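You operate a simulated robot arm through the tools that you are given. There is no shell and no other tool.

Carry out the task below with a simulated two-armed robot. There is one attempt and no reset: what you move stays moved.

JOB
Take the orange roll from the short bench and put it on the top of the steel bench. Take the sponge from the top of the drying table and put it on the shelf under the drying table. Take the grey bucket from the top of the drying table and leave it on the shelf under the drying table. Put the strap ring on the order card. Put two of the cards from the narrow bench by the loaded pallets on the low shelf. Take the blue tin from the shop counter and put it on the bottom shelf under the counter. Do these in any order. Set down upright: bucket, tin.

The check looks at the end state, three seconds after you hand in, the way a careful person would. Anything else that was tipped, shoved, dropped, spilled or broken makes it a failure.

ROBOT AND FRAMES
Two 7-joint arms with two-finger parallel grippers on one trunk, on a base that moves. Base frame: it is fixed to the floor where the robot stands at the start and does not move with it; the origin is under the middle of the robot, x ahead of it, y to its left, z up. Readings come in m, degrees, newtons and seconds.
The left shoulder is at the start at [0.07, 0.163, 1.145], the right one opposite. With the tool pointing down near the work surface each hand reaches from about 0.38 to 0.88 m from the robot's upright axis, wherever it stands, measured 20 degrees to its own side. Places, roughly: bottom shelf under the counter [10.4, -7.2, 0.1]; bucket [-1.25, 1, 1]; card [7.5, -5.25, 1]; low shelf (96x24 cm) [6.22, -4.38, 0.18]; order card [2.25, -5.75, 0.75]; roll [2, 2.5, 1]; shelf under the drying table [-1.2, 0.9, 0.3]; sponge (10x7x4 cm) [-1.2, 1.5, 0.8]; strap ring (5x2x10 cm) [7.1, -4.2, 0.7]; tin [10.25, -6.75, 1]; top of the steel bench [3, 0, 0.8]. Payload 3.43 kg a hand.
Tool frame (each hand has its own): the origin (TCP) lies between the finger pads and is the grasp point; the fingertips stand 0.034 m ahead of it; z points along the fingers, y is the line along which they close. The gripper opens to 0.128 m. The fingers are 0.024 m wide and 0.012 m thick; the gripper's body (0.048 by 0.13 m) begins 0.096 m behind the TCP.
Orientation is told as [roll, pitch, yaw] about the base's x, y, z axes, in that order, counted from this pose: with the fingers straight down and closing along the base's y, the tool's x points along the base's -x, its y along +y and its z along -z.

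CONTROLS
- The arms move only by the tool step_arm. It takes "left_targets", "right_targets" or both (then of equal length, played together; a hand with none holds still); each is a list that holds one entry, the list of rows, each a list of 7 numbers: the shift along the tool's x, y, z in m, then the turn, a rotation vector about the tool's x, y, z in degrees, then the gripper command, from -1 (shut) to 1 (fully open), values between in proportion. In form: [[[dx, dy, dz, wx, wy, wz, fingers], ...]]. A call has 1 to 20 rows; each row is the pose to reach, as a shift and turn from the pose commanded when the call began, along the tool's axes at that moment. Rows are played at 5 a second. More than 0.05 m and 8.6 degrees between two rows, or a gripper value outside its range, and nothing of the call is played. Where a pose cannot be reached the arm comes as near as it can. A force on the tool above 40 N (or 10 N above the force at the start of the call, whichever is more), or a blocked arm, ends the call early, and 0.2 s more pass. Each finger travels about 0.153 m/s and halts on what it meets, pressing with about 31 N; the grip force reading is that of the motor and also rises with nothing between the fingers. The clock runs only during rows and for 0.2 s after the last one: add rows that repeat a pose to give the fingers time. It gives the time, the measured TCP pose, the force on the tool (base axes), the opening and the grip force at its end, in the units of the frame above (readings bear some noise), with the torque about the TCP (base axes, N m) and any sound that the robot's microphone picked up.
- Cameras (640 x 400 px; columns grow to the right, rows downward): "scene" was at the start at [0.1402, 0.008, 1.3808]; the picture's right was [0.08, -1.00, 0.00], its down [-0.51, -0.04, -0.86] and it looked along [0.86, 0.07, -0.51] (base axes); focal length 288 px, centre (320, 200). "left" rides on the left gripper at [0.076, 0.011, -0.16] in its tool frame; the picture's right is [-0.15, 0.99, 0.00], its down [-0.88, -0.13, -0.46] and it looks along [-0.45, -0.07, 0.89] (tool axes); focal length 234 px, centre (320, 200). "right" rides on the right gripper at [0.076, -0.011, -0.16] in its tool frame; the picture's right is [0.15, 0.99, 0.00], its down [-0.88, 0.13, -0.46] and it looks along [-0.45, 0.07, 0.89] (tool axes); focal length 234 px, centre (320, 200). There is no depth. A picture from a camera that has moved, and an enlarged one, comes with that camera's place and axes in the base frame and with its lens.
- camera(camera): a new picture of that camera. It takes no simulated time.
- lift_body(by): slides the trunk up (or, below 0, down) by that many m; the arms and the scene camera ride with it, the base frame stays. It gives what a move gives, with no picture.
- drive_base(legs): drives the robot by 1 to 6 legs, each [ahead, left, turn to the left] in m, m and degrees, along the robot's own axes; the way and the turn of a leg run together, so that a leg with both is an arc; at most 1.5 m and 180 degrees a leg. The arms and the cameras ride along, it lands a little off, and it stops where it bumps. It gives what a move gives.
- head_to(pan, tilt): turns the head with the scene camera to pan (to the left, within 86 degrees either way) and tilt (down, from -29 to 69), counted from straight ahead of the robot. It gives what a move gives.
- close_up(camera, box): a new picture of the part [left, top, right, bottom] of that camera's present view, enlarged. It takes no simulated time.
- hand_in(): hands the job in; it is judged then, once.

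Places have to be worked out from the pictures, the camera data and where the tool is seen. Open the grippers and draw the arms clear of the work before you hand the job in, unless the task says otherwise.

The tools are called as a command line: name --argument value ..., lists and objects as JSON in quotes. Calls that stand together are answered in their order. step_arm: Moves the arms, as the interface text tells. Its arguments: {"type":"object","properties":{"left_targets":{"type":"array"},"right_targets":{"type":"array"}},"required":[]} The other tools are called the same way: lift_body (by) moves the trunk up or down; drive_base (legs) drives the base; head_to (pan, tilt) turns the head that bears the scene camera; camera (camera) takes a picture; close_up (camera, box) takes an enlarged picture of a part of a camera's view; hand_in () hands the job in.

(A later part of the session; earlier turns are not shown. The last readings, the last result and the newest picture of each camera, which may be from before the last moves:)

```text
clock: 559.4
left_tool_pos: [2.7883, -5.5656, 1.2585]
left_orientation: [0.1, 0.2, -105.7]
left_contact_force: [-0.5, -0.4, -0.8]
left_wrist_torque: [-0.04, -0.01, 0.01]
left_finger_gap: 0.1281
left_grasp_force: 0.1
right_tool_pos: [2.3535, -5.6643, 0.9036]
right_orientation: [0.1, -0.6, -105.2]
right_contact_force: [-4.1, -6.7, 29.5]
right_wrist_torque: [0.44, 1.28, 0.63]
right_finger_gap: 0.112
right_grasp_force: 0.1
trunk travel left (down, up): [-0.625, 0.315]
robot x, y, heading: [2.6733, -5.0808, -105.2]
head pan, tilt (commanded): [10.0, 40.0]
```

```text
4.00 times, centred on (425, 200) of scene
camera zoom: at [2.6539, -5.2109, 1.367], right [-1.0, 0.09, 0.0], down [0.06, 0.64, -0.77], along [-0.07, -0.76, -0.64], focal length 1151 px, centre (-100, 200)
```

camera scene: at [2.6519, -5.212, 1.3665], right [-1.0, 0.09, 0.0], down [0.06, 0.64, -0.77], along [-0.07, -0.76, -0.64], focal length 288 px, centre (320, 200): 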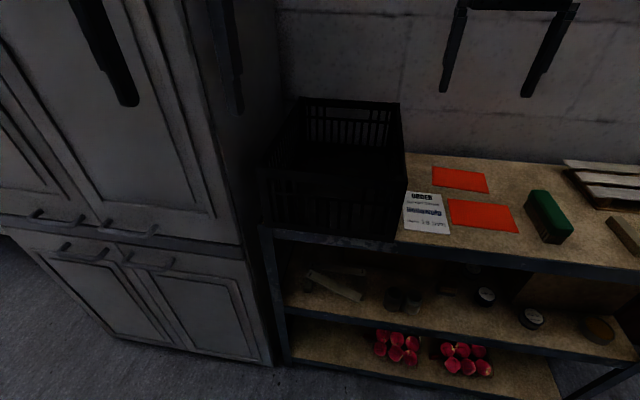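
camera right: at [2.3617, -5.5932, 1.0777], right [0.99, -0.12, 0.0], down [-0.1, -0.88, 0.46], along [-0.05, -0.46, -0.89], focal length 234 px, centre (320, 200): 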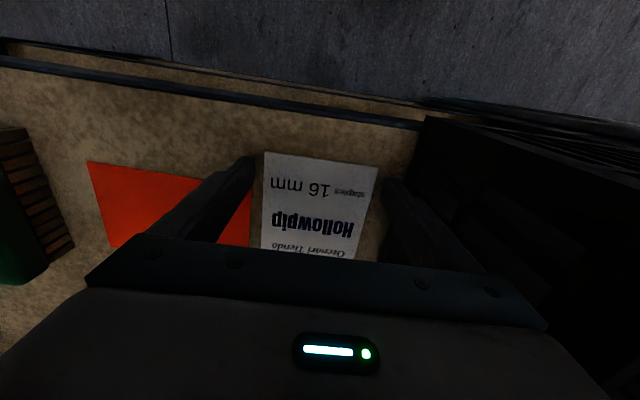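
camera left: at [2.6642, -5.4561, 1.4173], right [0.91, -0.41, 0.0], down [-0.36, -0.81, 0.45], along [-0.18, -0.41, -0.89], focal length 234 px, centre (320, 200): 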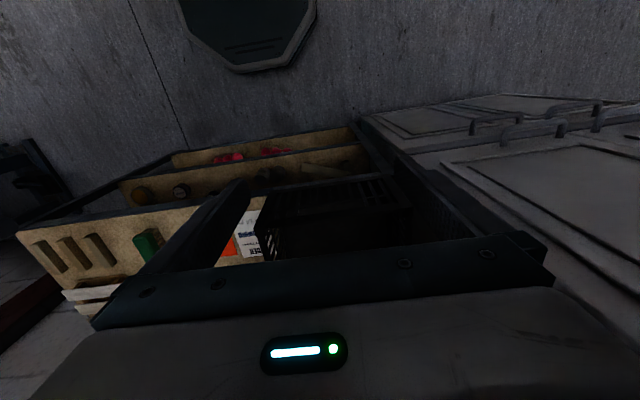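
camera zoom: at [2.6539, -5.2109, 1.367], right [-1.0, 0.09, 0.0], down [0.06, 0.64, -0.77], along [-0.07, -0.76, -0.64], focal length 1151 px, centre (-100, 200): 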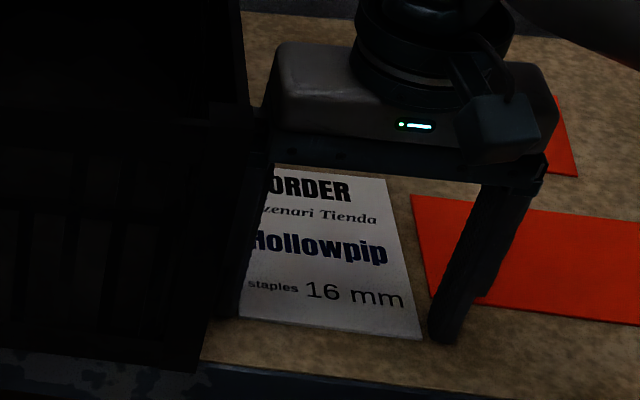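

Contact with the board (tips down at TCP≈0.9045). I raise to just off the board and close slowly on the card's edges.

step_arm --right_targets '[[[0, 0, -0.005, 0, 0, 0, 0.75], [0, 0, -0.005, 0, 0, 0, 0.75]]]'

step_arm --right_targets '[[[0, 0, 0, 0, 0, 0, 0.7], [0, 0, 0, 0, 0, 0, 0.65], [0, 0, 0, 0, 0, 0, 0.6], [0, 0, 0, 0, 0, 0, 0.5], [0, 0, 0, 0, 0, 0, 0.3], [0, 0, 0, 0, 0, 0, 0.3]]]'

close_up --camera "scene" --box '[370, 150, 480, 250]'

close_up --camera "right" --box '[220, 110, 420, 260]'

```text
clock: 560.0
left_tool_pos: [2.7862, -5.5668, 1.2581]
left_orientation: [0.2, 0.3, -105.7]
left_contact_force: [-0.3, -0.7, 0.7]
left_wrist_torque: [0.0, -0.01, -0.02]
left_finger_gap: 0.128
left_grasp_force: 0.1
right_tool_pos: [2.353, -5.6639, 0.9042]
right_orientation: [0.0, -0.1, -105.2]
right_contact_force: [0.6, -3.7, 5.0]
right_wrist_torque: [-0.12, -0.3, -0.25]
right_finger_gap: 0.1121
right_grasp_force: 0.5
trunk travel left (down, up): [-0.625, 0.315]
robot x, y, heading: [2.6731, -5.0788, -105.4]
head pan, tilt (commanded): [10.0, 40.0]
```

```text
clock: 561.4
left_tool_pos: [2.7866, -5.5663, 1.2565]
left_orientation: [0.2, 0.3, -105.7]
left_contact_force: [-0.1, -0.2, 0.2]
left_wrist_torque: [-0.04, 0.0, 0.04]
left_finger_gap: 0.1279
left_grasp_force: 0.1
right_tool_pos: [2.3542, -5.6657, 0.9047]
right_orientation: [-0.1, -0.4, -105.2]
right_contact_force: [0.7, -0.5, 0.5]
right_wrist_torque: [0.01, 0.02, -0.01]
right_finger_gap: 0.1035
right_grasp_force: 31.4
trunk travel left (down, up): [-0.625, 0.315]
robot x, y, heading: [2.6769, -5.0777, -105.3]
head pan, tilt (commanded): [10.0, 40.0]
```

```text
4.00 times, centred on (425, 200) of scene
camera zoom: at [2.6525, -5.2131, 1.3664], right [-1.0, 0.09, 0.0], down [0.06, 0.64, -0.77], along [-0.07, -0.76, -0.64], focal length 1151 px, centre (-100, 200)
```

zoom: 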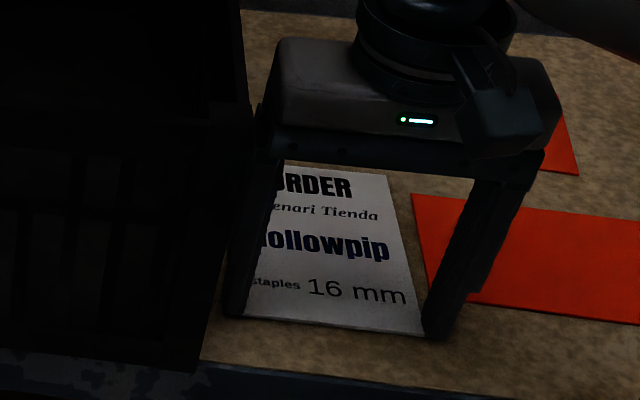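

```text
2.67 times, centred on (320, 185) of right
camera zoom: at [2.3625, -5.5884, 1.0653], right [0.99, -0.12, 0.0], down [-0.1, -0.88, 0.46], along [-0.05, -0.46, -0.89], focal length 624 px, centre (320, 240)
```

zoom: 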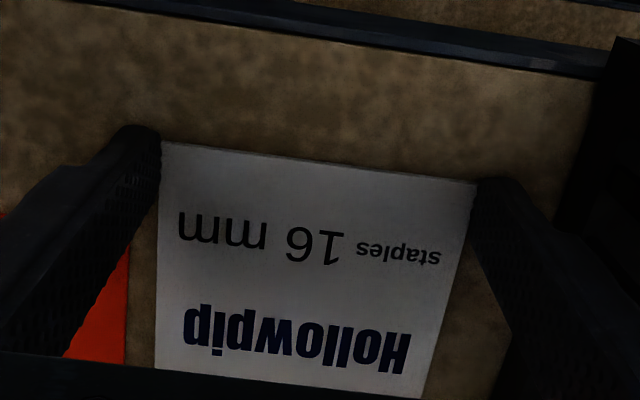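

The card is clamped at its near end (gap 10.35 cm). I raise 3 mm and draw it 8.5 cm toward me so its near end overhangs the front edge.

step_arm --right_targets '[[[0, 0, -0.003, 0, 0, 0, 0.3], [0.015, 0, -0.003, 0, 0, 0, 0.3], [0.03, 0, -0.003, 0, 0, 0, 0.3], [0.045, 0, -0.003, 0, 0, 0, 0.3], [0.06, 0, -0.003, 0, 0, 0, 0.3], [0.075, 0, -0.003, 0, 0, 0, 0.3], [0.085, 0, -0.003, 0, 0, 0, 0.3], [0.085, 0, -0.003, 0, 0, 0, 0.3]]]'

close_up --camera "scene" --box '[360, 150, 500, 290]'

close_up --camera "right" --box '[220, 90, 420, 260]'

```text
clock: 563.2
left_tool_pos: [2.7865, -5.5668, 1.2574]
left_orientation: [0.3, 0.3, -105.7]
left_contact_force: [-0.3, -0.2, 0.5]
left_wrist_torque: [0.0, -0.02, 0.01]
left_finger_gap: 0.128
left_grasp_force: 0.1
right_tool_pos: [2.3768, -5.5833, 0.9084]
right_orientation: [-0.1, -0.3, -105.1]
right_contact_force: [0.9, 0.1, -0.7]
right_wrist_torque: [0.04, -0.01, 0.01]
right_finger_gap: 0.1033
right_grasp_force: 30.6
trunk travel left (down, up): [-0.625, 0.315]
robot x, y, heading: [2.6722, -5.0788, -105.4]
head pan, tilt (commanded): [10.0, 40.0]
```

```text
2.86 times, centred on (430, 220) of scene
camera zoom: at [2.6525, -5.2131, 1.3664], right [-1.0, 0.09, 0.0], down [0.06, 0.64, -0.77], along [-0.07, -0.76, -0.64], focal length 822 px, centre (6, 143)
```

zoom: 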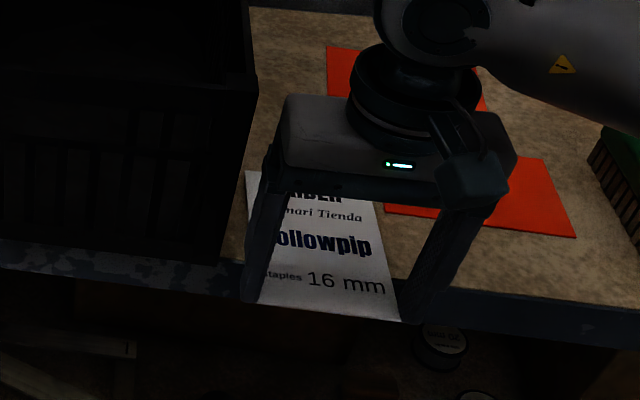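

```text
2.35 times, centred on (320, 175) of right
camera zoom: at [2.3854, -5.5063, 1.0677], right [0.99, -0.12, 0.0], down [-0.1, -0.88, 0.46], along [-0.05, -0.46, -0.89], focal length 551 px, centre (320, 259)
```

zoom: 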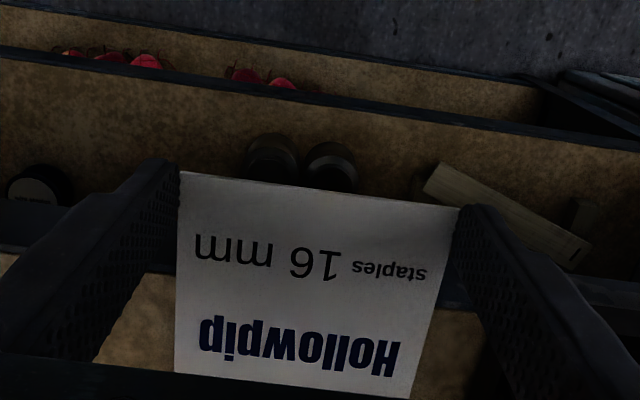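

The card came along and now overhangs the edge — it is a loose object. I set it on the board edge, open slightly, move 1.2 cm forward and 1 cm lower, and regrip the edges more securely.

step_arm --right_targets '[[[0, 0, 0.0028, 0, 0, 0, 0.3], [0, 0, 0.0028, 0, 0, 0, 0.65], [0, 0, 0.0028, 0, 0, 0, 0.75], [0, 0, 0.0028, 0, 0, 0, 0.75], [-0.006, 0, 0.007, 0, 0, 0, 0.75], [-0.012, 0, 0.012, 0, 0, 0, 0.75], [-0.012, 0, 0.012, 0, 0, 0, 0.75]]]'

close_up --camera "scene" --box '[360, 150, 500, 290]'

close_up --camera "right" --box '[220, 90, 420, 260]'

```text
clock: 564.8
left_tool_pos: [2.7871, -5.5661, 1.2584]
left_orientation: [0.2, 0.3, -105.6]
left_contact_force: [0.6, 0.7, -0.2]
left_wrist_torque: [-0.01, 0.0, 0.02]
left_finger_gap: 0.128
left_grasp_force: 0.1
right_tool_pos: [2.3724, -5.595, 0.8964]
right_orientation: [0.1, -0.3, -105.1]
right_contact_force: [-0.2, 0.1, 0.1]
right_wrist_torque: [-0.03, -0.03, -0.02]
right_finger_gap: 0.112
right_grasp_force: 0.1
trunk travel left (down, up): [-0.625, 0.315]
robot x, y, heading: [2.6731, -5.0764, -105.1]
head pan, tilt (commanded): [10.0, 40.0]
```

```text
2.86 times, centred on (430, 220) of scene
camera zoom: at [2.6526, -5.2129, 1.3664], right [-1.0, 0.09, 0.0], down [0.06, 0.64, -0.77], along [-0.07, -0.76, -0.64], focal length 822 px, centre (6, 143)
```

zoom: 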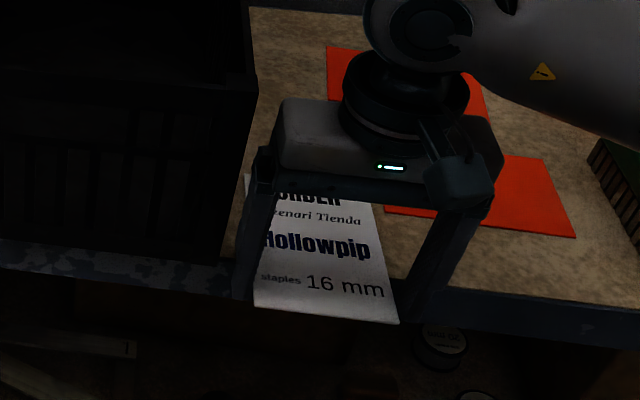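

```text
2.35 times, centred on (320, 175) of right
camera zoom: at [2.3816, -5.5176, 1.0556], right [0.99, -0.12, 0.0], down [-0.1, -0.88, 0.46], along [-0.05, -0.46, -0.89], focal length 551 px, centre (320, 259)
```

zoom: 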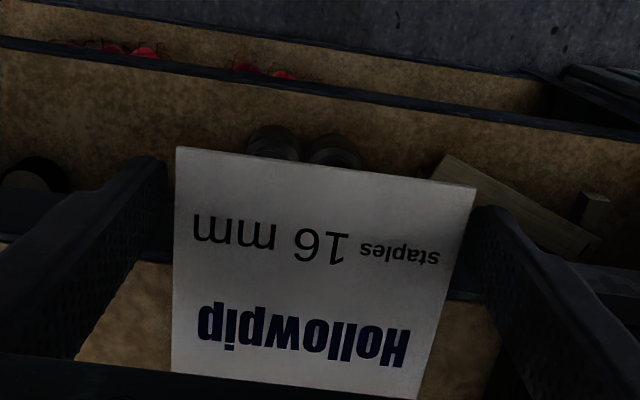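

The card stays put, fingers straddle it with tips ≈1 cm below. I close and lift it.

step_arm --right_targets '[[[0, 0, 0, 0, 0, 0, 0.6], [0, 0, 0, 0, 0, 0, 0.4], [0, 0, 0, 0, 0, 0, 0], [0, 0, 0, 0, 0, 0, -0.5], [0, 0, 0, 0, 0, 0, -1], [0, 0, 0, 0, 0, 0, -1]]]'

step_arm --right_targets '[[[0, 0, -0.008, 0, 0, 0, -1], [0, 0, -0.02, 0, 0, 0, -1], [0, 0, -0.04, 0, 0, 0, -1], [0, 0, -0.06, 0, 0, 0, -1], [0, 0, -0.09, 0, 0, 0, -1], [0, 0, -0.12, 0, 0, 0, -1], [0, 0, -0.15, 0, 0, 0, -1], [0, 0, -0.15, 0, 0, 0, -1]]]'

camera --camera "scene"

camera --camera "right"

```text
clock: 566.2
left_tool_pos: [2.7857, -5.5676, 1.2581]
left_orientation: [0.2, 0.3, -105.7]
left_contact_force: [-0.3, 0.0, 0.2]
left_wrist_torque: [-0.02, -0.02, 0.0]
left_finger_gap: 0.1281
left_grasp_force: 0.0
right_tool_pos: [2.3727, -5.5952, 0.8959]
right_orientation: [0.1, -0.3, -105.2]
right_contact_force: [-0.4, -0.4, -0.7]
right_wrist_torque: [-0.01, 0.01, -0.02]
right_finger_gap: 0.1035
right_grasp_force: 31.1
trunk travel left (down, up): [-0.625, 0.315]
robot x, y, heading: [2.6711, -5.082, -105.5]
head pan, tilt (commanded): [10.0, 40.0]
```

```text
clock: 568.0
left_tool_pos: [2.7855, -5.5674, 1.2573]
left_orientation: [0.2, 0.3, -105.7]
left_contact_force: [-0.8, 0.4, -0.8]
left_wrist_torque: [-0.04, 0.01, -0.01]
left_finger_gap: 0.1281
left_grasp_force: 0.0
right_tool_pos: [2.3738, -5.5953, 1.0455]
right_orientation: [0.0, -0.1, -105.3]
right_contact_force: [0.0, 0.2, -0.5]
right_wrist_torque: [0.05, 0.01, 0.02]
right_finger_gap: 0.1033
right_grasp_force: 31.1
trunk travel left (down, up): [-0.625, 0.315]
robot x, y, heading: [2.6752, -5.0794, -105.5]
head pan, tilt (commanded): [10.0, 40.0]
```

```text
taken
camera scene: at [2.6522, -5.2132, 1.3664], right [-1.0, 0.09, 0.0], down [0.06, 0.64, -0.77], along [-0.07, -0.76, -0.64], focal length 288 px, centre (320, 200)
```

scene: 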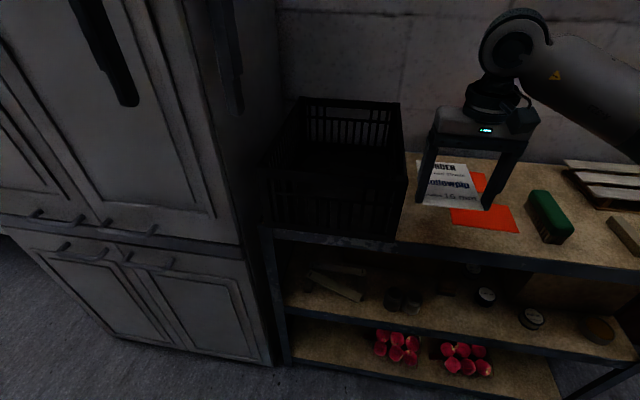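

```text
taken
camera right: at [2.3821, -5.5175, 1.2061], right [0.99, -0.12, 0.0], down [-0.1, -0.88, 0.46], along [-0.05, -0.46, -0.89], focal length 234 px, centre (320, 200)
```

right: 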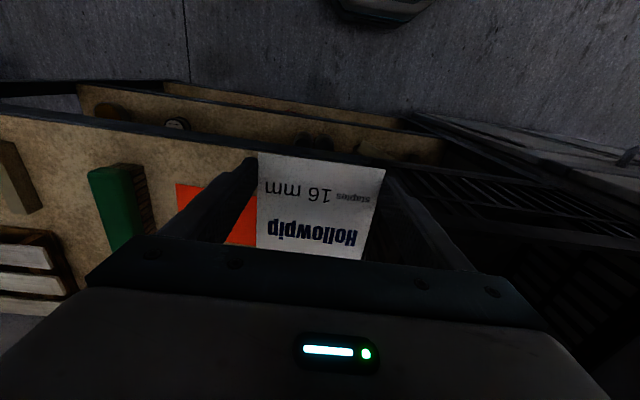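

The order card is held securely; the rest is undisturbed. I retract and raise the right hand, shift west away from the locker, then turn to face east.

step_arm --right_targets '[[[0.02, 0, -0.03, 0, 0, 0, -1], [0.05, -0.005, -0.05, 0, 0, 0, -1], [0.08, -0.015, -0.075, 0, 0, 0, -1], [0.11, -0.025, -0.1, 0, 0, 0, -1], [0.14, -0.035, -0.12, 0, 0, 0, -1], [0.17, -0.045, -0.14, 0, 0, 0, -1], [0.195, -0.05, -0.15, 0, 0, 0, -1], [0.195, -0.05, -0.15, 0, 0, 0, -1]]]'

drive_base --legs '[[0, -0.3, 0], [0, 0, 90]]'

head_to --pan 0 --tilt 30

camera --camera "scene"

camera --camera "left"

```text
clock: 569.8
left_tool_pos: [2.7866, -5.5673, 1.2563]
left_orientation: [0.3, 0.3, -105.7]
left_contact_force: [-0.6, 0.8, -0.7]
left_wrist_torque: [0.05, -0.02, 0.0]
left_finger_gap: 0.128
left_grasp_force: 0.0
right_tool_pos: [2.3756, -5.393, 1.1955]
right_orientation: [0.0, -0.2, -105.2]
right_contact_force: [0.1, -0.7, -0.7]
right_wrist_torque: [0.01, 0.0, 0.01]
right_finger_gap: 0.1035
right_grasp_force: 31.0
trunk travel left (down, up): [-0.625, 0.315]
robot x, y, heading: [2.6733, -5.0798, -105.4]
head pan, tilt (commanded): [10.0, 40.0]
```

```text
clock: 575.6
left_tool_pos: [2.8704, -4.8867, 1.2573]
left_orientation: [0.3, 0.3, -15.6]
left_contact_force: [0.1, 1.2, 1.0]
left_wrist_torque: [0.0, 0.0, -0.01]
left_finger_gap: 0.1278
left_grasp_force: 0.1
right_tool_pos: [2.697, -5.2987, 1.1964]
right_orientation: [0.0, -0.3, -15.0]
right_contact_force: [-0.4, 0.6, -0.1]
right_wrist_torque: [-0.01, 0.02, 0.01]
right_finger_gap: 0.1033
right_grasp_force: 31.3
trunk travel left (down, up): [-0.625, 0.315]
robot x, y, heading: [2.3847, -5.0006, -15.4]
head pan, tilt (commanded): [10.0, 40.0]
```

```text
clock: 576.4
left_tool_pos: [2.8698, -4.8872, 1.2567]
left_orientation: [0.2, 0.3, -15.6]
left_contact_force: [-0.1, -0.7, 0.1]
left_wrist_torque: [-0.02, 0.0, 0.02]
left_finger_gap: 0.1279
left_grasp_force: 0.0
right_tool_pos: [2.6961, -5.298, 1.1945]
right_orientation: [0.0, -0.2, -15.2]
right_contact_force: [0.0, 0.1, -1.6]
right_wrist_torque: [0.0, 0.02, 0.02]
right_finger_gap: 0.1033
right_grasp_force: 30.9
trunk travel left (down, up): [-0.625, 0.315]
robot x, y, heading: [2.3821, -4.9982, -15.1]
head pan, tilt (commanded): [0.0, 30.0]
```

```text
taken
camera scene: at [2.5193, -5.0369, 1.3817], right [-0.26, -0.96, 0.0], down [-0.48, 0.13, -0.87], along [0.84, -0.23, -0.5], focal length 288 px, centre (320, 200)
```

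scene: 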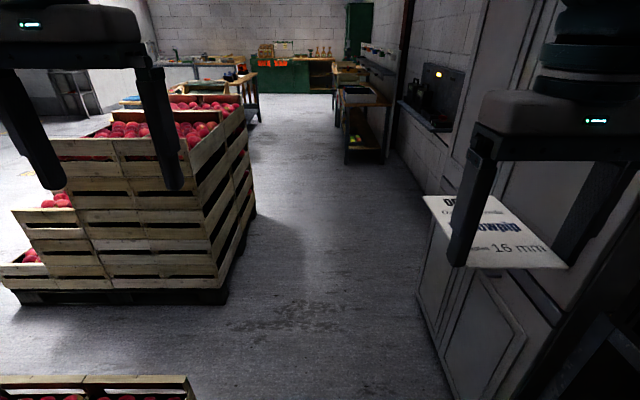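

```text
taken
camera left: at [2.8011, -4.8575, 1.4172], right [0.41, 0.91, 0.0], down [0.81, -0.36, 0.45], along [0.41, -0.18, -0.89], focal length 234 px, centre (320, 200)
```

left: 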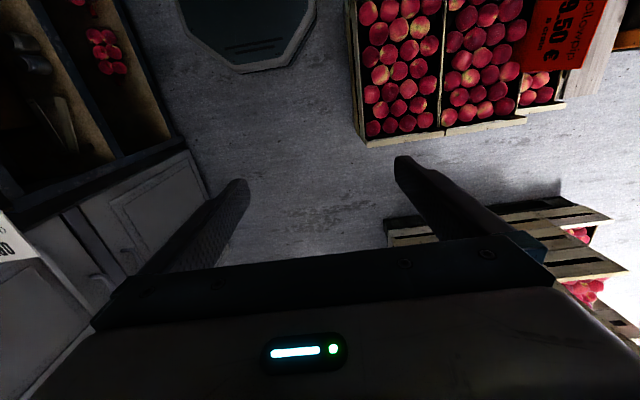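

The aisle is clear with ~10 cm margins. I drive straight 0.9 m past the crate corner, then shift left a bit and continue east.

drive_base --legs '[[0.9, 0, 0]]'

camera --camera "scene"

camera --camera "right"

```text
clock: 581.1
left_tool_pos: [3.7379, -5.1261, 1.2572]
left_orientation: [0.2, 0.3, -15.7]
left_contact_force: [-0.5, 0.4, 1.3]
left_wrist_torque: [0.02, -0.01, -0.01]
left_finger_gap: 0.128
left_grasp_force: 0.1
right_tool_pos: [3.565, -5.5379, 1.1944]
right_orientation: [0.1, -0.3, -15.3]
right_contact_force: [0.4, 0.0, 0.1]
right_wrist_torque: [-0.01, 0.0, 0.01]
right_finger_gap: 0.1033
right_grasp_force: 31.1
trunk travel left (down, up): [-0.625, 0.315]
robot x, y, heading: [3.2561, -5.2352, -15.5]
head pan, tilt (commanded): [0.0, 30.0]
```

```text
taken
camera scene: at [3.3887, -5.2755, 1.3818], right [-0.27, -0.96, 0.0], down [-0.48, 0.13, -0.87], along [0.83, -0.23, -0.5], focal length 288 px, centre (320, 200)
```

scene: 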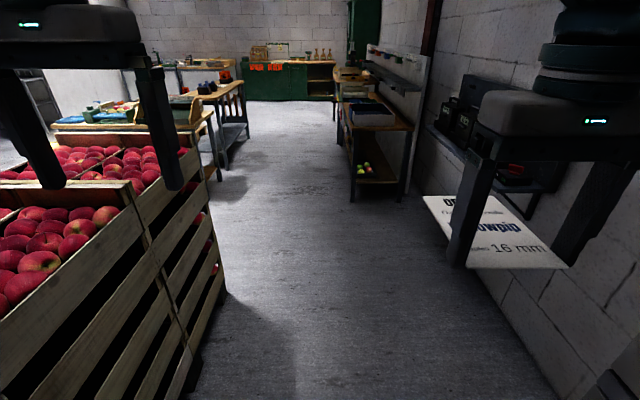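

```text
taken
camera right: at [3.4886, -5.5274, 1.3548], right [0.12, 0.99, 0.0], down [0.88, -0.11, 0.46], along [0.46, -0.05, -0.89], focal length 234 px, centre (320, 200)
```

right: 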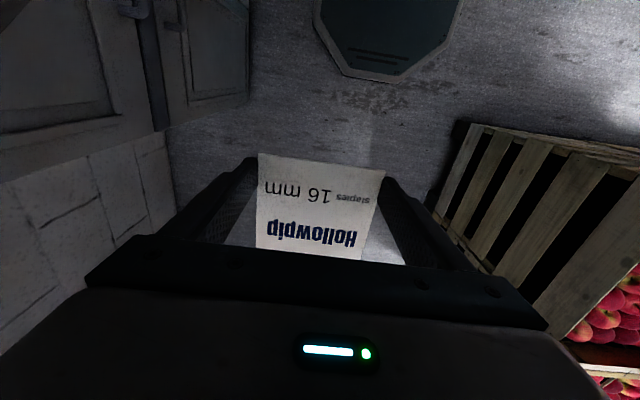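

Clear ahead. I continue 1.45 m + 0.35 m east to the end of the crate row, then look north through the corridor.

drive_base --legs '[[1.4, 0, 0.5], [0.4, 0, 0]]'

head_to --pan 50 --tilt 25

camera --camera "scene"

```text
clock: 590.3
left_tool_pos: [5.4935, -5.5929, 1.2574]
left_orientation: [0.3, 0.3, -15.2]
left_contact_force: [0.7, 0.0, 0.4]
left_wrist_torque: [0.0, -0.02, 0.03]
left_finger_gap: 0.1281
left_grasp_force: 0.0
right_tool_pos: [5.3226, -6.0066, 1.1943]
right_orientation: [0.0, -0.2, -14.8]
right_contact_force: [-1.0, -0.4, -0.1]
right_wrist_torque: [-0.01, -0.01, -0.05]
right_finger_gap: 0.103
right_grasp_force: 31.0
trunk travel left (down, up): [-0.625, 0.315]
robot x, y, heading: [5.01, -5.7073, -14.9]
head pan, tilt (commanded): [0.0, 30.0]
```

```text
clock: 591.4
left_tool_pos: [5.4931, -5.594, 1.2582]
left_orientation: [0.2, 0.3, -15.2]
left_contact_force: [-0.3, 0.5, 0.4]
left_wrist_torque: [-0.03, 0.01, -0.03]
left_finger_gap: 0.128
left_grasp_force: 0.2
right_tool_pos: [5.3235, -6.0064, 1.1947]
right_orientation: [0.0, -0.3, -14.7]
right_contact_force: [-0.7, 0.6, -0.2]
right_wrist_torque: [0.03, 0.04, 0.02]
right_finger_gap: 0.103
right_grasp_force: 31.5
trunk travel left (down, up): [-0.625, 0.315]
robot x, y, heading: [5.0061, -5.7095, -14.9]
head pan, tilt (commanded): [50.0, 25.0]
```

```text
taken
camera scene: at [5.1322, -5.6701, 1.3897], right [0.57, -0.82, 0.0], down [-0.35, -0.24, -0.91], along [0.74, 0.52, -0.42], focal length 288 px, centre (320, 200)
```

scene: 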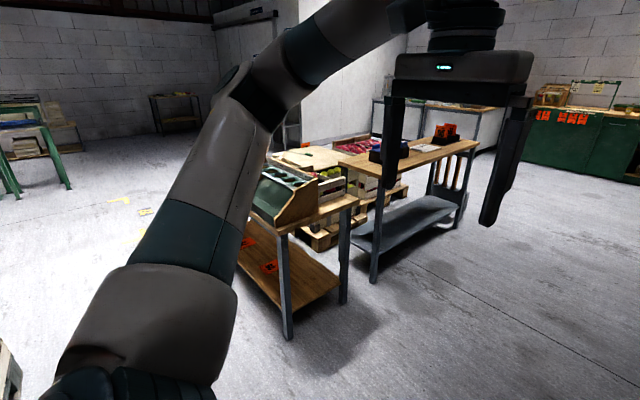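

The way north (corridor west of the sorting table) is free. I slide left 3.2 m in legs to the north lane, keeping clear of crates and table.

drive_base --legs '[[0.05, 1.0, 0], [0, 1.1, 0]]'

drive_base --legs '[[0, 1.1, 0]]'

head_to --pan -30 --tilt 25

camera --camera "scene"

```text
clock: 601.8
left_tool_pos: [6.0701, -3.578, 1.2568]
left_orientation: [0.1, 0.4, -14.9]
left_contact_force: [0.4, 0.2, 0.2]
left_wrist_torque: [0.01, 0.0, 0.0]
left_finger_gap: 0.1279
left_grasp_force: 0.1
right_tool_pos: [5.9018, -3.9922, 1.1954]
right_orientation: [-0.1, -0.2, -14.4]
right_contact_force: [-0.4, 0.5, 0.6]
right_wrist_torque: [0.02, 0.02, -0.01]
right_finger_gap: 0.1031
right_grasp_force: 31.9
trunk travel left (down, up): [-0.625, 0.315]
robot x, y, heading: [5.5826, -3.6984, -14.1]
head pan, tilt (commanded): [50.0, 25.0]
```

```text
clock: 607.4
left_tool_pos: [6.3478, -2.5272, 1.2577]
left_orientation: [0.2, 0.3, -15.3]
left_contact_force: [0.6, 0.3, -0.1]
left_wrist_torque: [0.0, -0.01, -0.03]
left_finger_gap: 0.1281
left_grasp_force: 0.0
right_tool_pos: [6.177, -2.9398, 1.195]
right_orientation: [0.0, -0.3, -14.8]
right_contact_force: [-0.4, -0.1, 0.1]
right_wrist_torque: [0.0, 0.04, -0.06]
right_finger_gap: 0.1032
right_grasp_force: 30.7
trunk travel left (down, up): [-0.625, 0.315]
robot x, y, heading: [5.8598, -2.6423, -14.9]
head pan, tilt (commanded): [50.0, 25.0]
```

```text
clock: 609.0
left_tool_pos: [6.348, -2.5283, 1.2569]
left_orientation: [0.2, 0.3, -15.3]
left_contact_force: [0.3, -0.4, 0.8]
left_wrist_torque: [-0.01, -0.03, 0.02]
left_finger_gap: 0.1282
left_grasp_force: 0.0
right_tool_pos: [6.1772, -2.9391, 1.1963]
right_orientation: [0.0, -0.3, -14.8]
right_contact_force: [-0.2, -0.7, -1.2]
right_wrist_torque: [-0.02, 0.02, -0.01]
right_finger_gap: 0.1031
right_grasp_force: 31.3
trunk travel left (down, up): [-0.625, 0.315]
robot x, y, heading: [5.862, -2.6454, -14.9]
head pan, tilt (commanded): [-30.0, 25.0]
```

```text
taken
camera scene: at [5.9756, -2.7212, 1.3898], right [-0.71, -0.71, 0.0], down [-0.3, 0.3, -0.91], along [0.64, -0.64, -0.42], focal length 288 px, centre (320, 200)
```

scene: 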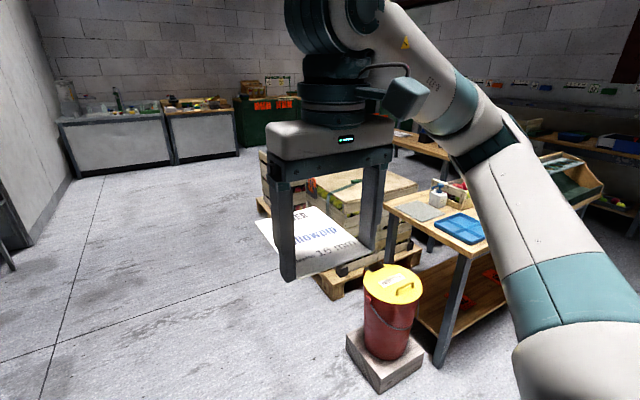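

The north lane is reached. I turn right to face south and slide left (east) 1.8 m to stand north of the strapped pallet.

drive_base --legs '[[0, 0, -90], [0, 0.9, 0], [0, 0.9, 0]]'

head_to --pan 0 --tilt 35

camera --camera "scene"

```text
clock: 621.9
left_tool_pos: [7.7194, -3.6003, 1.2565]
left_orientation: [0.3, 0.3, -105.2]
left_contact_force: [-0.3, -0.2, -0.3]
left_wrist_torque: [-0.03, 0.02, 0.04]
left_finger_gap: 0.1278
left_grasp_force: 0.1
right_tool_pos: [7.3065, -3.4282, 1.1946]
right_orientation: [-0.1, -0.3, -104.8]
right_contact_force: [-0.5, -0.3, -0.5]
right_wrist_torque: [0.0, 0.02, 0.04]
right_finger_gap: 0.1032
right_grasp_force: 31.0
trunk travel left (down, up): [-0.625, 0.315]
robot x, y, heading: [7.603, -3.1129, -104.9]
head pan, tilt (commanded): [-30.0, 25.0]
```

```text
clock: 622.8
left_tool_pos: [7.7185, -3.5999, 1.2587]
left_orientation: [0.3, 0.4, -105.3]
left_contact_force: [-0.8, 0.2, 0.5]
left_wrist_torque: [0.02, 0.0, 0.01]
left_finger_gap: 0.1279
left_grasp_force: 0.1
right_tool_pos: [7.3063, -3.428, 1.1958]
right_orientation: [0.0, -0.4, -104.8]
right_contact_force: [-0.4, -1.0, 0.3]
right_wrist_torque: [0.02, 0.0, 0.02]
right_finger_gap: 0.1032
right_grasp_force: 30.9
trunk travel left (down, up): [-0.625, 0.315]
robot x, y, heading: [7.6025, -3.1138, -104.7]
head pan, tilt (commanded): [0.0, 35.0]
```

```text
taken
camera scene: at [7.5669, -3.2473, 1.374], right [-0.97, 0.26, 0.0], down [0.15, 0.55, -0.82], along [-0.21, -0.79, -0.57], focal length 288 px, centre (320, 200)
```

scene: 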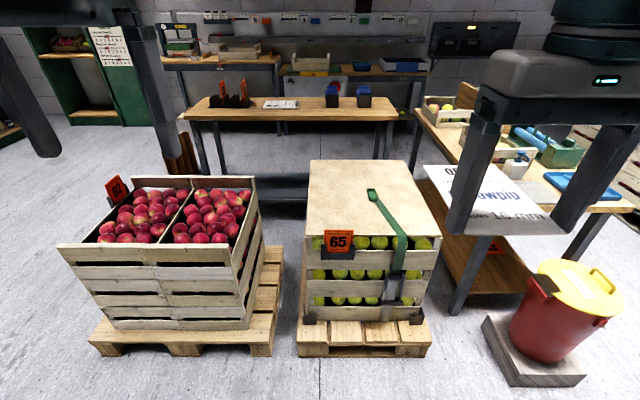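

Ring and lid are in view. I drive forward 0.42 m, lower the trunk 0.15 m, and look down at the lid.

drive_base --legs '[[0.42, 0, 0]]'

lift_body --by -0.15

head_to --pan -5 --tilt 45

camera --camera "scene"

camera --camera "right"

```text
clock: 625.4
left_tool_pos: [7.608, -4.0034, 1.2568]
left_orientation: [0.2, 0.3, -105.6]
left_contact_force: [0.6, 0.5, -0.5]
left_wrist_torque: [-0.01, 0.01, 0.0]
left_finger_gap: 0.128
left_grasp_force: 0.1
right_tool_pos: [7.1971, -3.8318, 1.1957]
right_orientation: [0.0, -0.3, -105.1]
right_contact_force: [0.1, 0.2, 0.3]
right_wrist_torque: [0.01, -0.02, -0.02]
right_finger_gap: 0.1033
right_grasp_force: 30.6
trunk travel left (down, up): [-0.625, 0.315]
robot x, y, heading: [7.4946, -3.5192, -105.1]
head pan, tilt (commanded): [0.0, 35.0]
```

```text
clock: 627.1
left_tool_pos: [7.6077, -4.0047, 1.1084]
left_orientation: [0.3, 0.3, -105.5]
left_contact_force: [-0.5, -0.1, 0.3]
left_wrist_torque: [-0.04, -0.01, -0.01]
left_finger_gap: 0.1281
left_grasp_force: 0.1
right_tool_pos: [7.1972, -3.8319, 1.0446]
right_orientation: [0.0, -0.3, -104.9]
right_contact_force: [-0.2, 0.1, 0.0]
right_wrist_torque: [-0.02, -0.03, -0.01]
right_finger_gap: 0.1031
right_grasp_force: 31.1
trunk travel left (down, up): [-0.475, 0.465]
robot x, y, heading: [7.4932, -3.5225, -105.0]
head pan, tilt (commanded): [0.0, 35.0]
```

```text
clock: 627.9
left_tool_pos: [7.6083, -4.0058, 1.1092]
left_orientation: [0.2, 0.3, -105.6]
left_contact_force: [-0.1, -1.0, 0.1]
left_wrist_torque: [-0.02, 0.01, 0.03]
left_finger_gap: 0.1282
left_grasp_force: 0.1
right_tool_pos: [7.1966, -3.8323, 1.0465]
right_orientation: [0.0, -0.4, -105.1]
right_contact_force: [0.6, 0.5, -0.8]
right_wrist_torque: [0.03, 0.0, 0.0]
right_finger_gap: 0.1031
right_grasp_force: 31.2
trunk travel left (down, up): [-0.475, 0.465]
robot x, y, heading: [7.4946, -3.5172, -105.4]
head pan, tilt (commanded): [-5.0, 45.0]
```

```text
taken
camera scene: at [7.4527, -3.6433, 1.2092], right [-0.94, 0.34, 0.0], down [0.24, 0.66, -0.71], along [-0.24, -0.66, -0.71], focal length 288 px, centre (320, 200)
```

scene: 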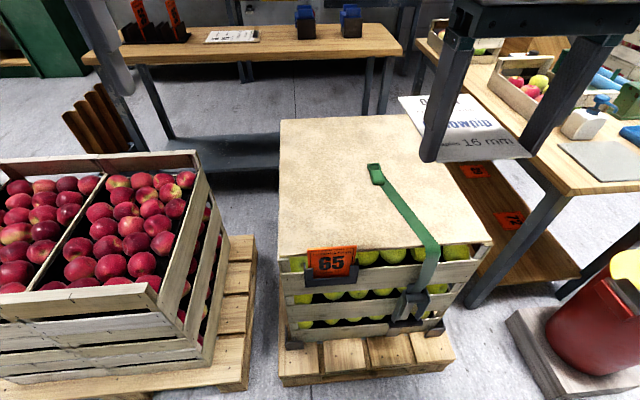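

```text
taken
camera right: at [7.2054, -3.7549, 1.2048], right [0.99, -0.12, 0.0], down [-0.1, -0.88, 0.46], along [-0.05, -0.46, -0.89], focal length 234 px, centre (320, 200)
```

right: 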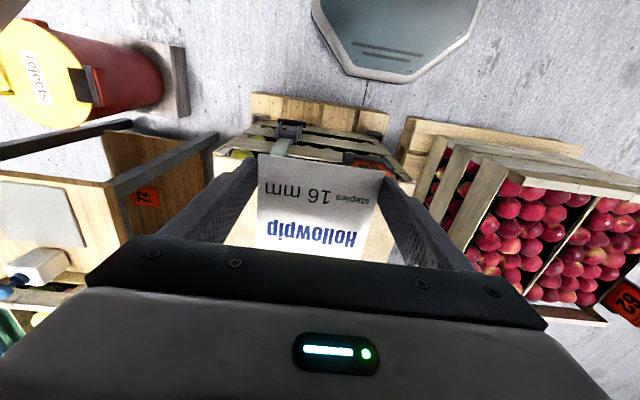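

The left (east) part of the lid is free. I move the card above it (TCP target ≈(7.249,-4.158)) and descend to a few cm above the lid.

step_arm --right_targets '[[[-0.0376, 0.0169, 0, 0, 0, 0, -1], [-0.0752, 0.0339, 0, 0, 0, 0, -1], [-0.1128, 0.0508, 0, 0, 0, 0, -1], [-0.1504, 0.0677, 0, 0, 0, 0, -1], [-0.188, 0.0846, 0, 0, 0, 0, -1], [-0.2256, 0.1016, 0, 0, 0, 0, -1], [-0.2632, 0.1185, 0, 0, 0, 0, -1], [-0.3008, 0.1354, 0, 0, 0, 0, -1], [-0.3008, 0.1354, 0.04, 0, 0, 0, -1], [-0.3008, 0.1354, 0.08, 0, 0, 0, -1], [-0.3008, 0.1354, 0.12, 0, 0, 0, -1], [-0.3008, 0.1354, 0.16, 0, 0, 0, -1], [-0.3008, 0.1354, 0.2, 0, 0, 0, -1], [-0.3008, 0.1354, 0.24, 0, 0, 0, -1], [-0.3008, 0.1354, 0.28, 0, 0, 0, -1], [-0.3008, 0.1354, 0.305, 0, 0, 0, -1], [-0.3008, 0.1354, 0.305, 0, 0, 0, -1]]]'

camera --camera "scene"

camera --camera "right"

```text
clock: 631.5
left_tool_pos: [7.6085, -4.0038, 1.1068]
left_orientation: [0.1, 0.3, -105.6]
left_contact_force: [0.4, -0.1, -0.5]
left_wrist_torque: [0.0, -0.01, 0.0]
left_finger_gap: 0.1278
left_grasp_force: 0.2
right_tool_pos: [7.2497, -4.1591, 0.7408]
right_orientation: [0.0, -0.3, -105.0]
right_contact_force: [0.3, 0.2, 0.6]
right_wrist_torque: [-0.03, 0.0, 0.03]
right_finger_gap: 0.1035
right_grasp_force: 30.5
trunk travel left (down, up): [-0.475, 0.465]
robot x, y, heading: [7.494, -3.5219, -105.1]
head pan, tilt (commanded): [-5.0, 45.0]
```

```text
taken
camera scene: at [7.4529, -3.6431, 1.2092], right [-0.94, 0.35, 0.0], down [0.24, 0.66, -0.71], along [-0.24, -0.66, -0.71], focal length 288 px, centre (320, 200)
```

scene: 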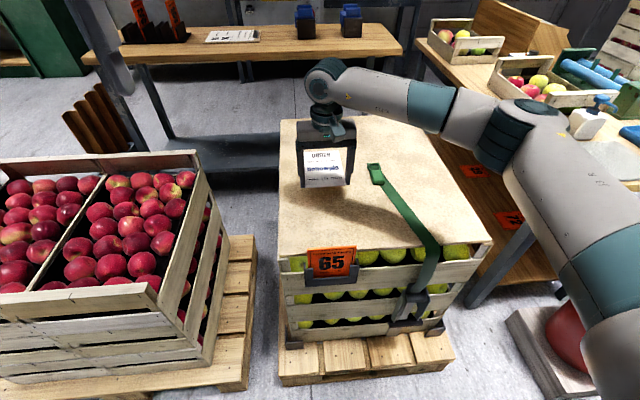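

```text
taken
camera right: at [7.2578, -4.082, 0.9012], right [0.99, -0.12, 0.0], down [-0.1, -0.88, 0.46], along [-0.05, -0.46, -0.89], focal length 234 px, centre (320, 200)
```

right: 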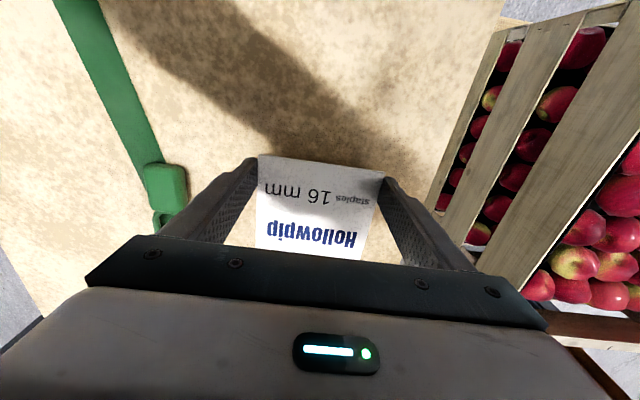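

Positioned over the free part of the lid, ring to the right. I lower gently to contact.

step_arm --right_targets '[[[0, 0, 0.012, 0, 0, 0, -1], [0, 0, 0.024, 0, 0, 0, -1], [0, 0, 0.028, 0, 0, 0, -1], [0, 0, 0.028, 0, 0, 0, -1]]]'

step_arm --right_targets '[[[0, 0, 0.002, 0, 0, 0, -1], [0, 0, 0.002, 0, 0, 0, -1]]]'

step_arm --right_targets '[[[0, 0, 0.002, 0, 0, 0, -1], [0, 0, 0.002, 0, 0, 0, -1]]]'

close_up --camera "scene" --box '[270, 100, 410, 220]'

```text
clock: 632.5
left_tool_pos: [7.6075, -4.0041, 1.1058]
left_orientation: [0.2, 0.3, -105.6]
left_contact_force: [0.7, 0.3, -0.7]
left_wrist_torque: [-0.03, -0.03, -0.02]
left_finger_gap: 0.1282
left_grasp_force: 0.1
right_tool_pos: [7.2494, -4.1604, 0.7136]
right_orientation: [0.0, -0.3, -105.1]
right_contact_force: [0.1, 0.1, -0.4]
right_wrist_torque: [0.03, -0.02, -0.03]
right_finger_gap: 0.1033
right_grasp_force: 31.4
trunk travel left (down, up): [-0.475, 0.465]
robot x, y, heading: [7.494, -3.5205, -105.3]
head pan, tilt (commanded): [-5.0, 45.0]
```

```text
clock: 633.1
left_tool_pos: [7.6085, -4.0051, 1.1075]
left_orientation: [0.2, 0.3, -105.7]
left_contact_force: [0.3, 0.0, -0.2]
left_wrist_torque: [0.02, 0.0, 0.01]
left_finger_gap: 0.1281
left_grasp_force: 0.0
right_tool_pos: [7.2502, -4.1588, 0.7109]
right_orientation: [0.0, -0.3, -105.1]
right_contact_force: [-0.3, 0.0, 0.0]
right_wrist_torque: [-0.01, 0.01, 0.02]
right_finger_gap: 0.1032
right_grasp_force: 31.1
trunk travel left (down, up): [-0.475, 0.465]
robot x, y, heading: [7.4889, -3.5183, -105.2]
head pan, tilt (commanded): [-5.0, 45.0]
```

```text
clock: 633.7
left_tool_pos: [7.6089, -4.0049, 1.1084]
left_orientation: [0.2, 0.4, -105.6]
left_contact_force: [0.2, -0.4, -0.1]
left_wrist_torque: [0.01, -0.01, 0.0]
left_finger_gap: 0.1279
left_grasp_force: 0.0
right_tool_pos: [7.2485, -4.1592, 0.7107]
right_orientation: [-0.1, -0.3, -105.0]
right_contact_force: [-0.2, 0.3, -0.3]
right_wrist_torque: [0.04, 0.0, 0.02]
right_finger_gap: 0.1033
right_grasp_force: 30.7
trunk travel left (down, up): [-0.475, 0.465]
robot x, y, heading: [7.4934, -3.5218, -105.3]
head pan, tilt (commanded): [-5.0, 45.0]
```

```text
3.33 times, centred on (340, 160) of scene
camera zoom: at [7.4528, -3.6432, 1.2092], right [-0.94, 0.35, 0.0], down [0.24, 0.66, -0.71], along [-0.24, -0.66, -0.71], focal length 960 px, centre (253, 333)
```

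zoom: 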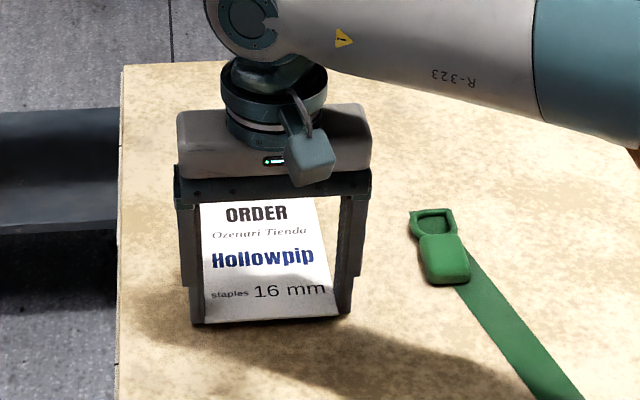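

Just above the lid. One more small step, then I open the fingers to let the card settle.

step_arm --right_targets '[[[0, 0, 0.002, 0, 0, 0, -1], [0, 0, 0.002, 0, 0, 0, -1]]]'

step_arm --right_targets '[[[0, 0, 0, 0, 0, 0, 0.65], [0, 0, 0, 0, 0, 0, 0.72], [0, 0, 0, 0, 0, 0, 0.8], [0, 0, 0, 0, 0, 0, 0.8]]]'

close_up --camera "scene" --box '[270, 100, 410, 220]'

camera --camera "right"

```text
clock: 634.3
left_tool_pos: [7.6077, -4.0051, 1.107]
left_orientation: [0.2, 0.3, -105.6]
left_contact_force: [0.5, 0.0, 0.5]
left_wrist_torque: [-0.02, 0.0, -0.01]
left_finger_gap: 0.1279
left_grasp_force: 0.1
right_tool_pos: [7.2491, -4.1599, 0.7074]
right_orientation: [0.0, -0.3, -105.1]
right_contact_force: [0.0, 1.4, 2.4]
right_wrist_torque: [0.14, 0.14, -0.02]
right_finger_gap: 0.1032
right_grasp_force: 30.8
trunk travel left (down, up): [-0.475, 0.465]
robot x, y, heading: [7.4926, -3.5167, -105.1]
head pan, tilt (commanded): [-5.0, 45.0]
```

```text
clock: 635.3
left_tool_pos: [7.6075, -4.0043, 1.1071]
left_orientation: [0.3, 0.3, -105.6]
left_contact_force: [0.1, 0.6, -1.3]
left_wrist_torque: [-0.03, 0.0, 0.0]
left_finger_gap: 0.1281
left_grasp_force: 0.1
right_tool_pos: [7.2478, -4.1592, 0.7073]
right_orientation: [0.0, -0.3, -105.1]
right_contact_force: [1.3, -0.2, 3.7]
right_wrist_torque: [0.12, 0.18, 0.01]
right_finger_gap: 0.115
right_grasp_force: 0.0
trunk travel left (down, up): [-0.475, 0.465]
robot x, y, heading: [7.4956, -3.5174, -104.9]
head pan, tilt (commanded): [-5.0, 45.0]
```

```text
3.33 times, centred on (340, 160) of scene
camera zoom: at [7.453, -3.6429, 1.2092], right [-0.94, 0.35, 0.0], down [0.24, 0.66, -0.71], along [-0.24, -0.66, -0.71], focal length 960 px, centre (253, 333)
```

zoom: 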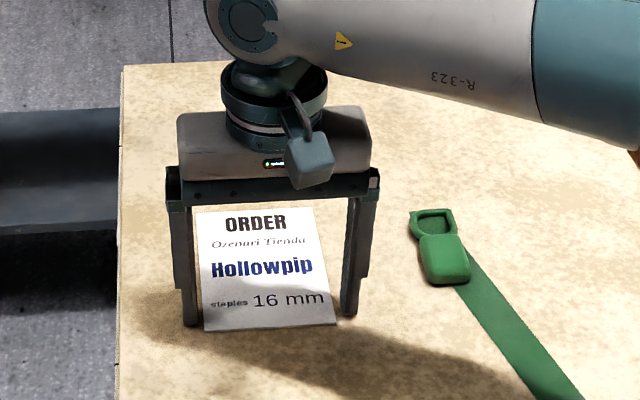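

```text
taken
camera right: at [7.2578, -4.0823, 0.8677], right [0.99, -0.12, 0.0], down [-0.1, -0.88, 0.46], along [-0.05, -0.46, -0.89], focal length 234 px, centre (320, 200)
```

right: 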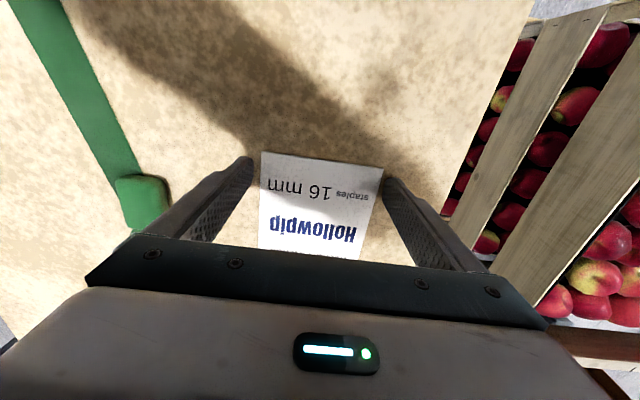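

The card lies flat on the lid. I raise the right hand and move it above the ring, then check its position with the hand camera.

step_arm --right_targets '[[[0, 0, -0.01, 0, 0, 0, 0.8], [0, 0, -0.04, 0, 0, 0, 0.8], [0, 0, -0.08, 0, 0, 0, 0.6], [0, 0, -0.12, 0, 0, 0, 0.4], [0, 0, -0.16, 0, 0, 0, 0.2], [-0.01, -0.035, -0.18, 0, 0, 0, 0.2], [-0.02, -0.07, -0.19, 0, 0, 0, 0.2], [-0.03, -0.105, -0.2, 0, 0, 0, 0.2], [-0.035, -0.14, -0.2, 0, 0, 0, 0.2], [-0.035, -0.146, -0.2, 0, 0, 0, 0.2], [-0.035, -0.146, -0.2, 0, 0, 0, 0.2]]]'

camera --camera "right"

close_up --camera "scene" --box '[270, 100, 430, 220]'

```text
clock: 637.7
left_tool_pos: [7.6082, -4.005, 1.107]
left_orientation: [0.1, 0.3, -105.6]
left_contact_force: [0.5, -0.3, -0.4]
left_wrist_torque: [-0.02, -0.04, 0.01]
left_finger_gap: 0.1281
left_grasp_force: 0.1
right_tool_pos: [7.098, -4.153, 0.9085]
right_orientation: [0.1, -0.4, -105.1]
right_contact_force: [-0.2, -0.9, 0.1]
right_wrist_torque: [-0.02, 0.0, -0.03]
right_finger_gap: 0.0768
right_grasp_force: 0.1
trunk travel left (down, up): [-0.475, 0.465]
robot x, y, heading: [7.494, -3.5196, -105.3]
head pan, tilt (commanded): [-5.0, 45.0]
```

```text
taken
camera right: at [7.107, -4.0763, 1.0676], right [0.99, -0.12, 0.0], down [-0.1, -0.88, 0.46], along [-0.05, -0.46, -0.89], focal length 234 px, centre (320, 200)
```

right: 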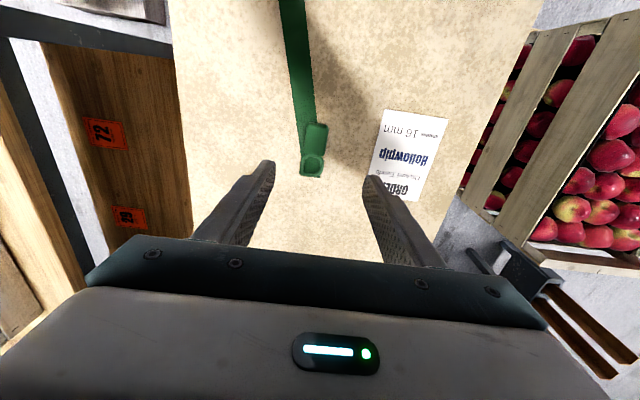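

```text
3.33 times, centred on (350, 160) of scene
camera zoom: at [7.4524, -3.6432, 1.2092], right [-0.94, 0.35, 0.0], down [0.24, 0.66, -0.71], along [-0.24, -0.66, -0.71], focal length 960 px, centre (220, 333)
```

zoom: 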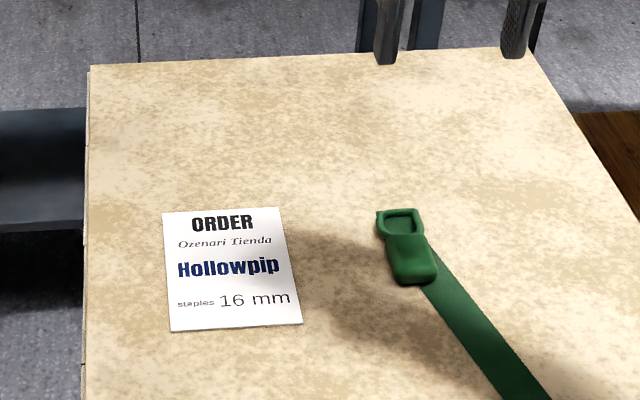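

Ring body at ≈(7.092,-4.163,0.68), axis ≈ -108°. I descend onto it with a small yaw correction, stopping 3 mm above the lid, then close.

step_arm --right_targets '[[[-0.007, -0.0014, 0.04, 0, 0, 1.2, 0.2], [-0.013, -0.0027, 0.08, 0, 0, 2.5, 0.2], [-0.013, -0.0027, 0.12, 0, 0, 2.5, 0.2], [-0.013, -0.0027, 0.16, 0, 0, 2.5, 0.2], [-0.013, -0.0027, 0.185, 0, 0, 2.5, 0.2], [-0.013, -0.0027, 0.197, 0, 0, 2.5, 0.2], [-0.013, -0.0027, 0.197, 0, 0, 2.5, 0.2]]]'

close_up --camera "scene" --box '[290, 100, 450, 220]'

camera --camera "right"

```text
clock: 639.3
left_tool_pos: [7.609, -4.0039, 1.108]
left_orientation: [0.1, 0.3, -105.6]
left_contact_force: [0.2, -0.7, 0.1]
left_wrist_torque: [0.02, 0.02, -0.04]
left_finger_gap: 0.1281
left_grasp_force: 0.0
right_tool_pos: [7.0933, -4.168, 0.7114]
right_orientation: [0.0, -0.4, -107.5]
right_contact_force: [0.6, 0.0, -1.2]
right_wrist_torque: [0.01, 0.02, 0.01]
right_finger_gap: 0.0771
right_grasp_force: 0.0
trunk travel left (down, up): [-0.475, 0.465]
robot x, y, heading: [7.4928, -3.5239, -105.3]
head pan, tilt (commanded): [-5.0, 45.0]
```

```text
3.33 times, centred on (370, 160) of scene
camera zoom: at [7.4528, -3.6431, 1.2092], right [-0.94, 0.35, 0.0], down [0.24, 0.66, -0.71], along [-0.24, -0.66, -0.71], focal length 960 px, centre (153, 333)
```

zoom: 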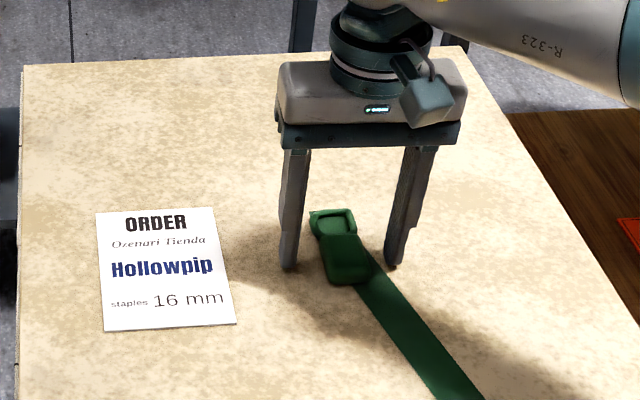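

```text
taken
camera right: at [7.1053, -4.0903, 0.871], right [0.99, -0.16, 0.0], down [-0.14, -0.88, 0.46], along [-0.07, -0.45, -0.89], focal length 234 px, centre (320, 200)
```

right: 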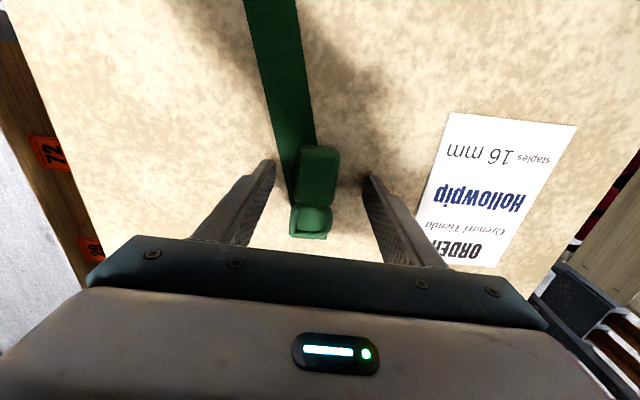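

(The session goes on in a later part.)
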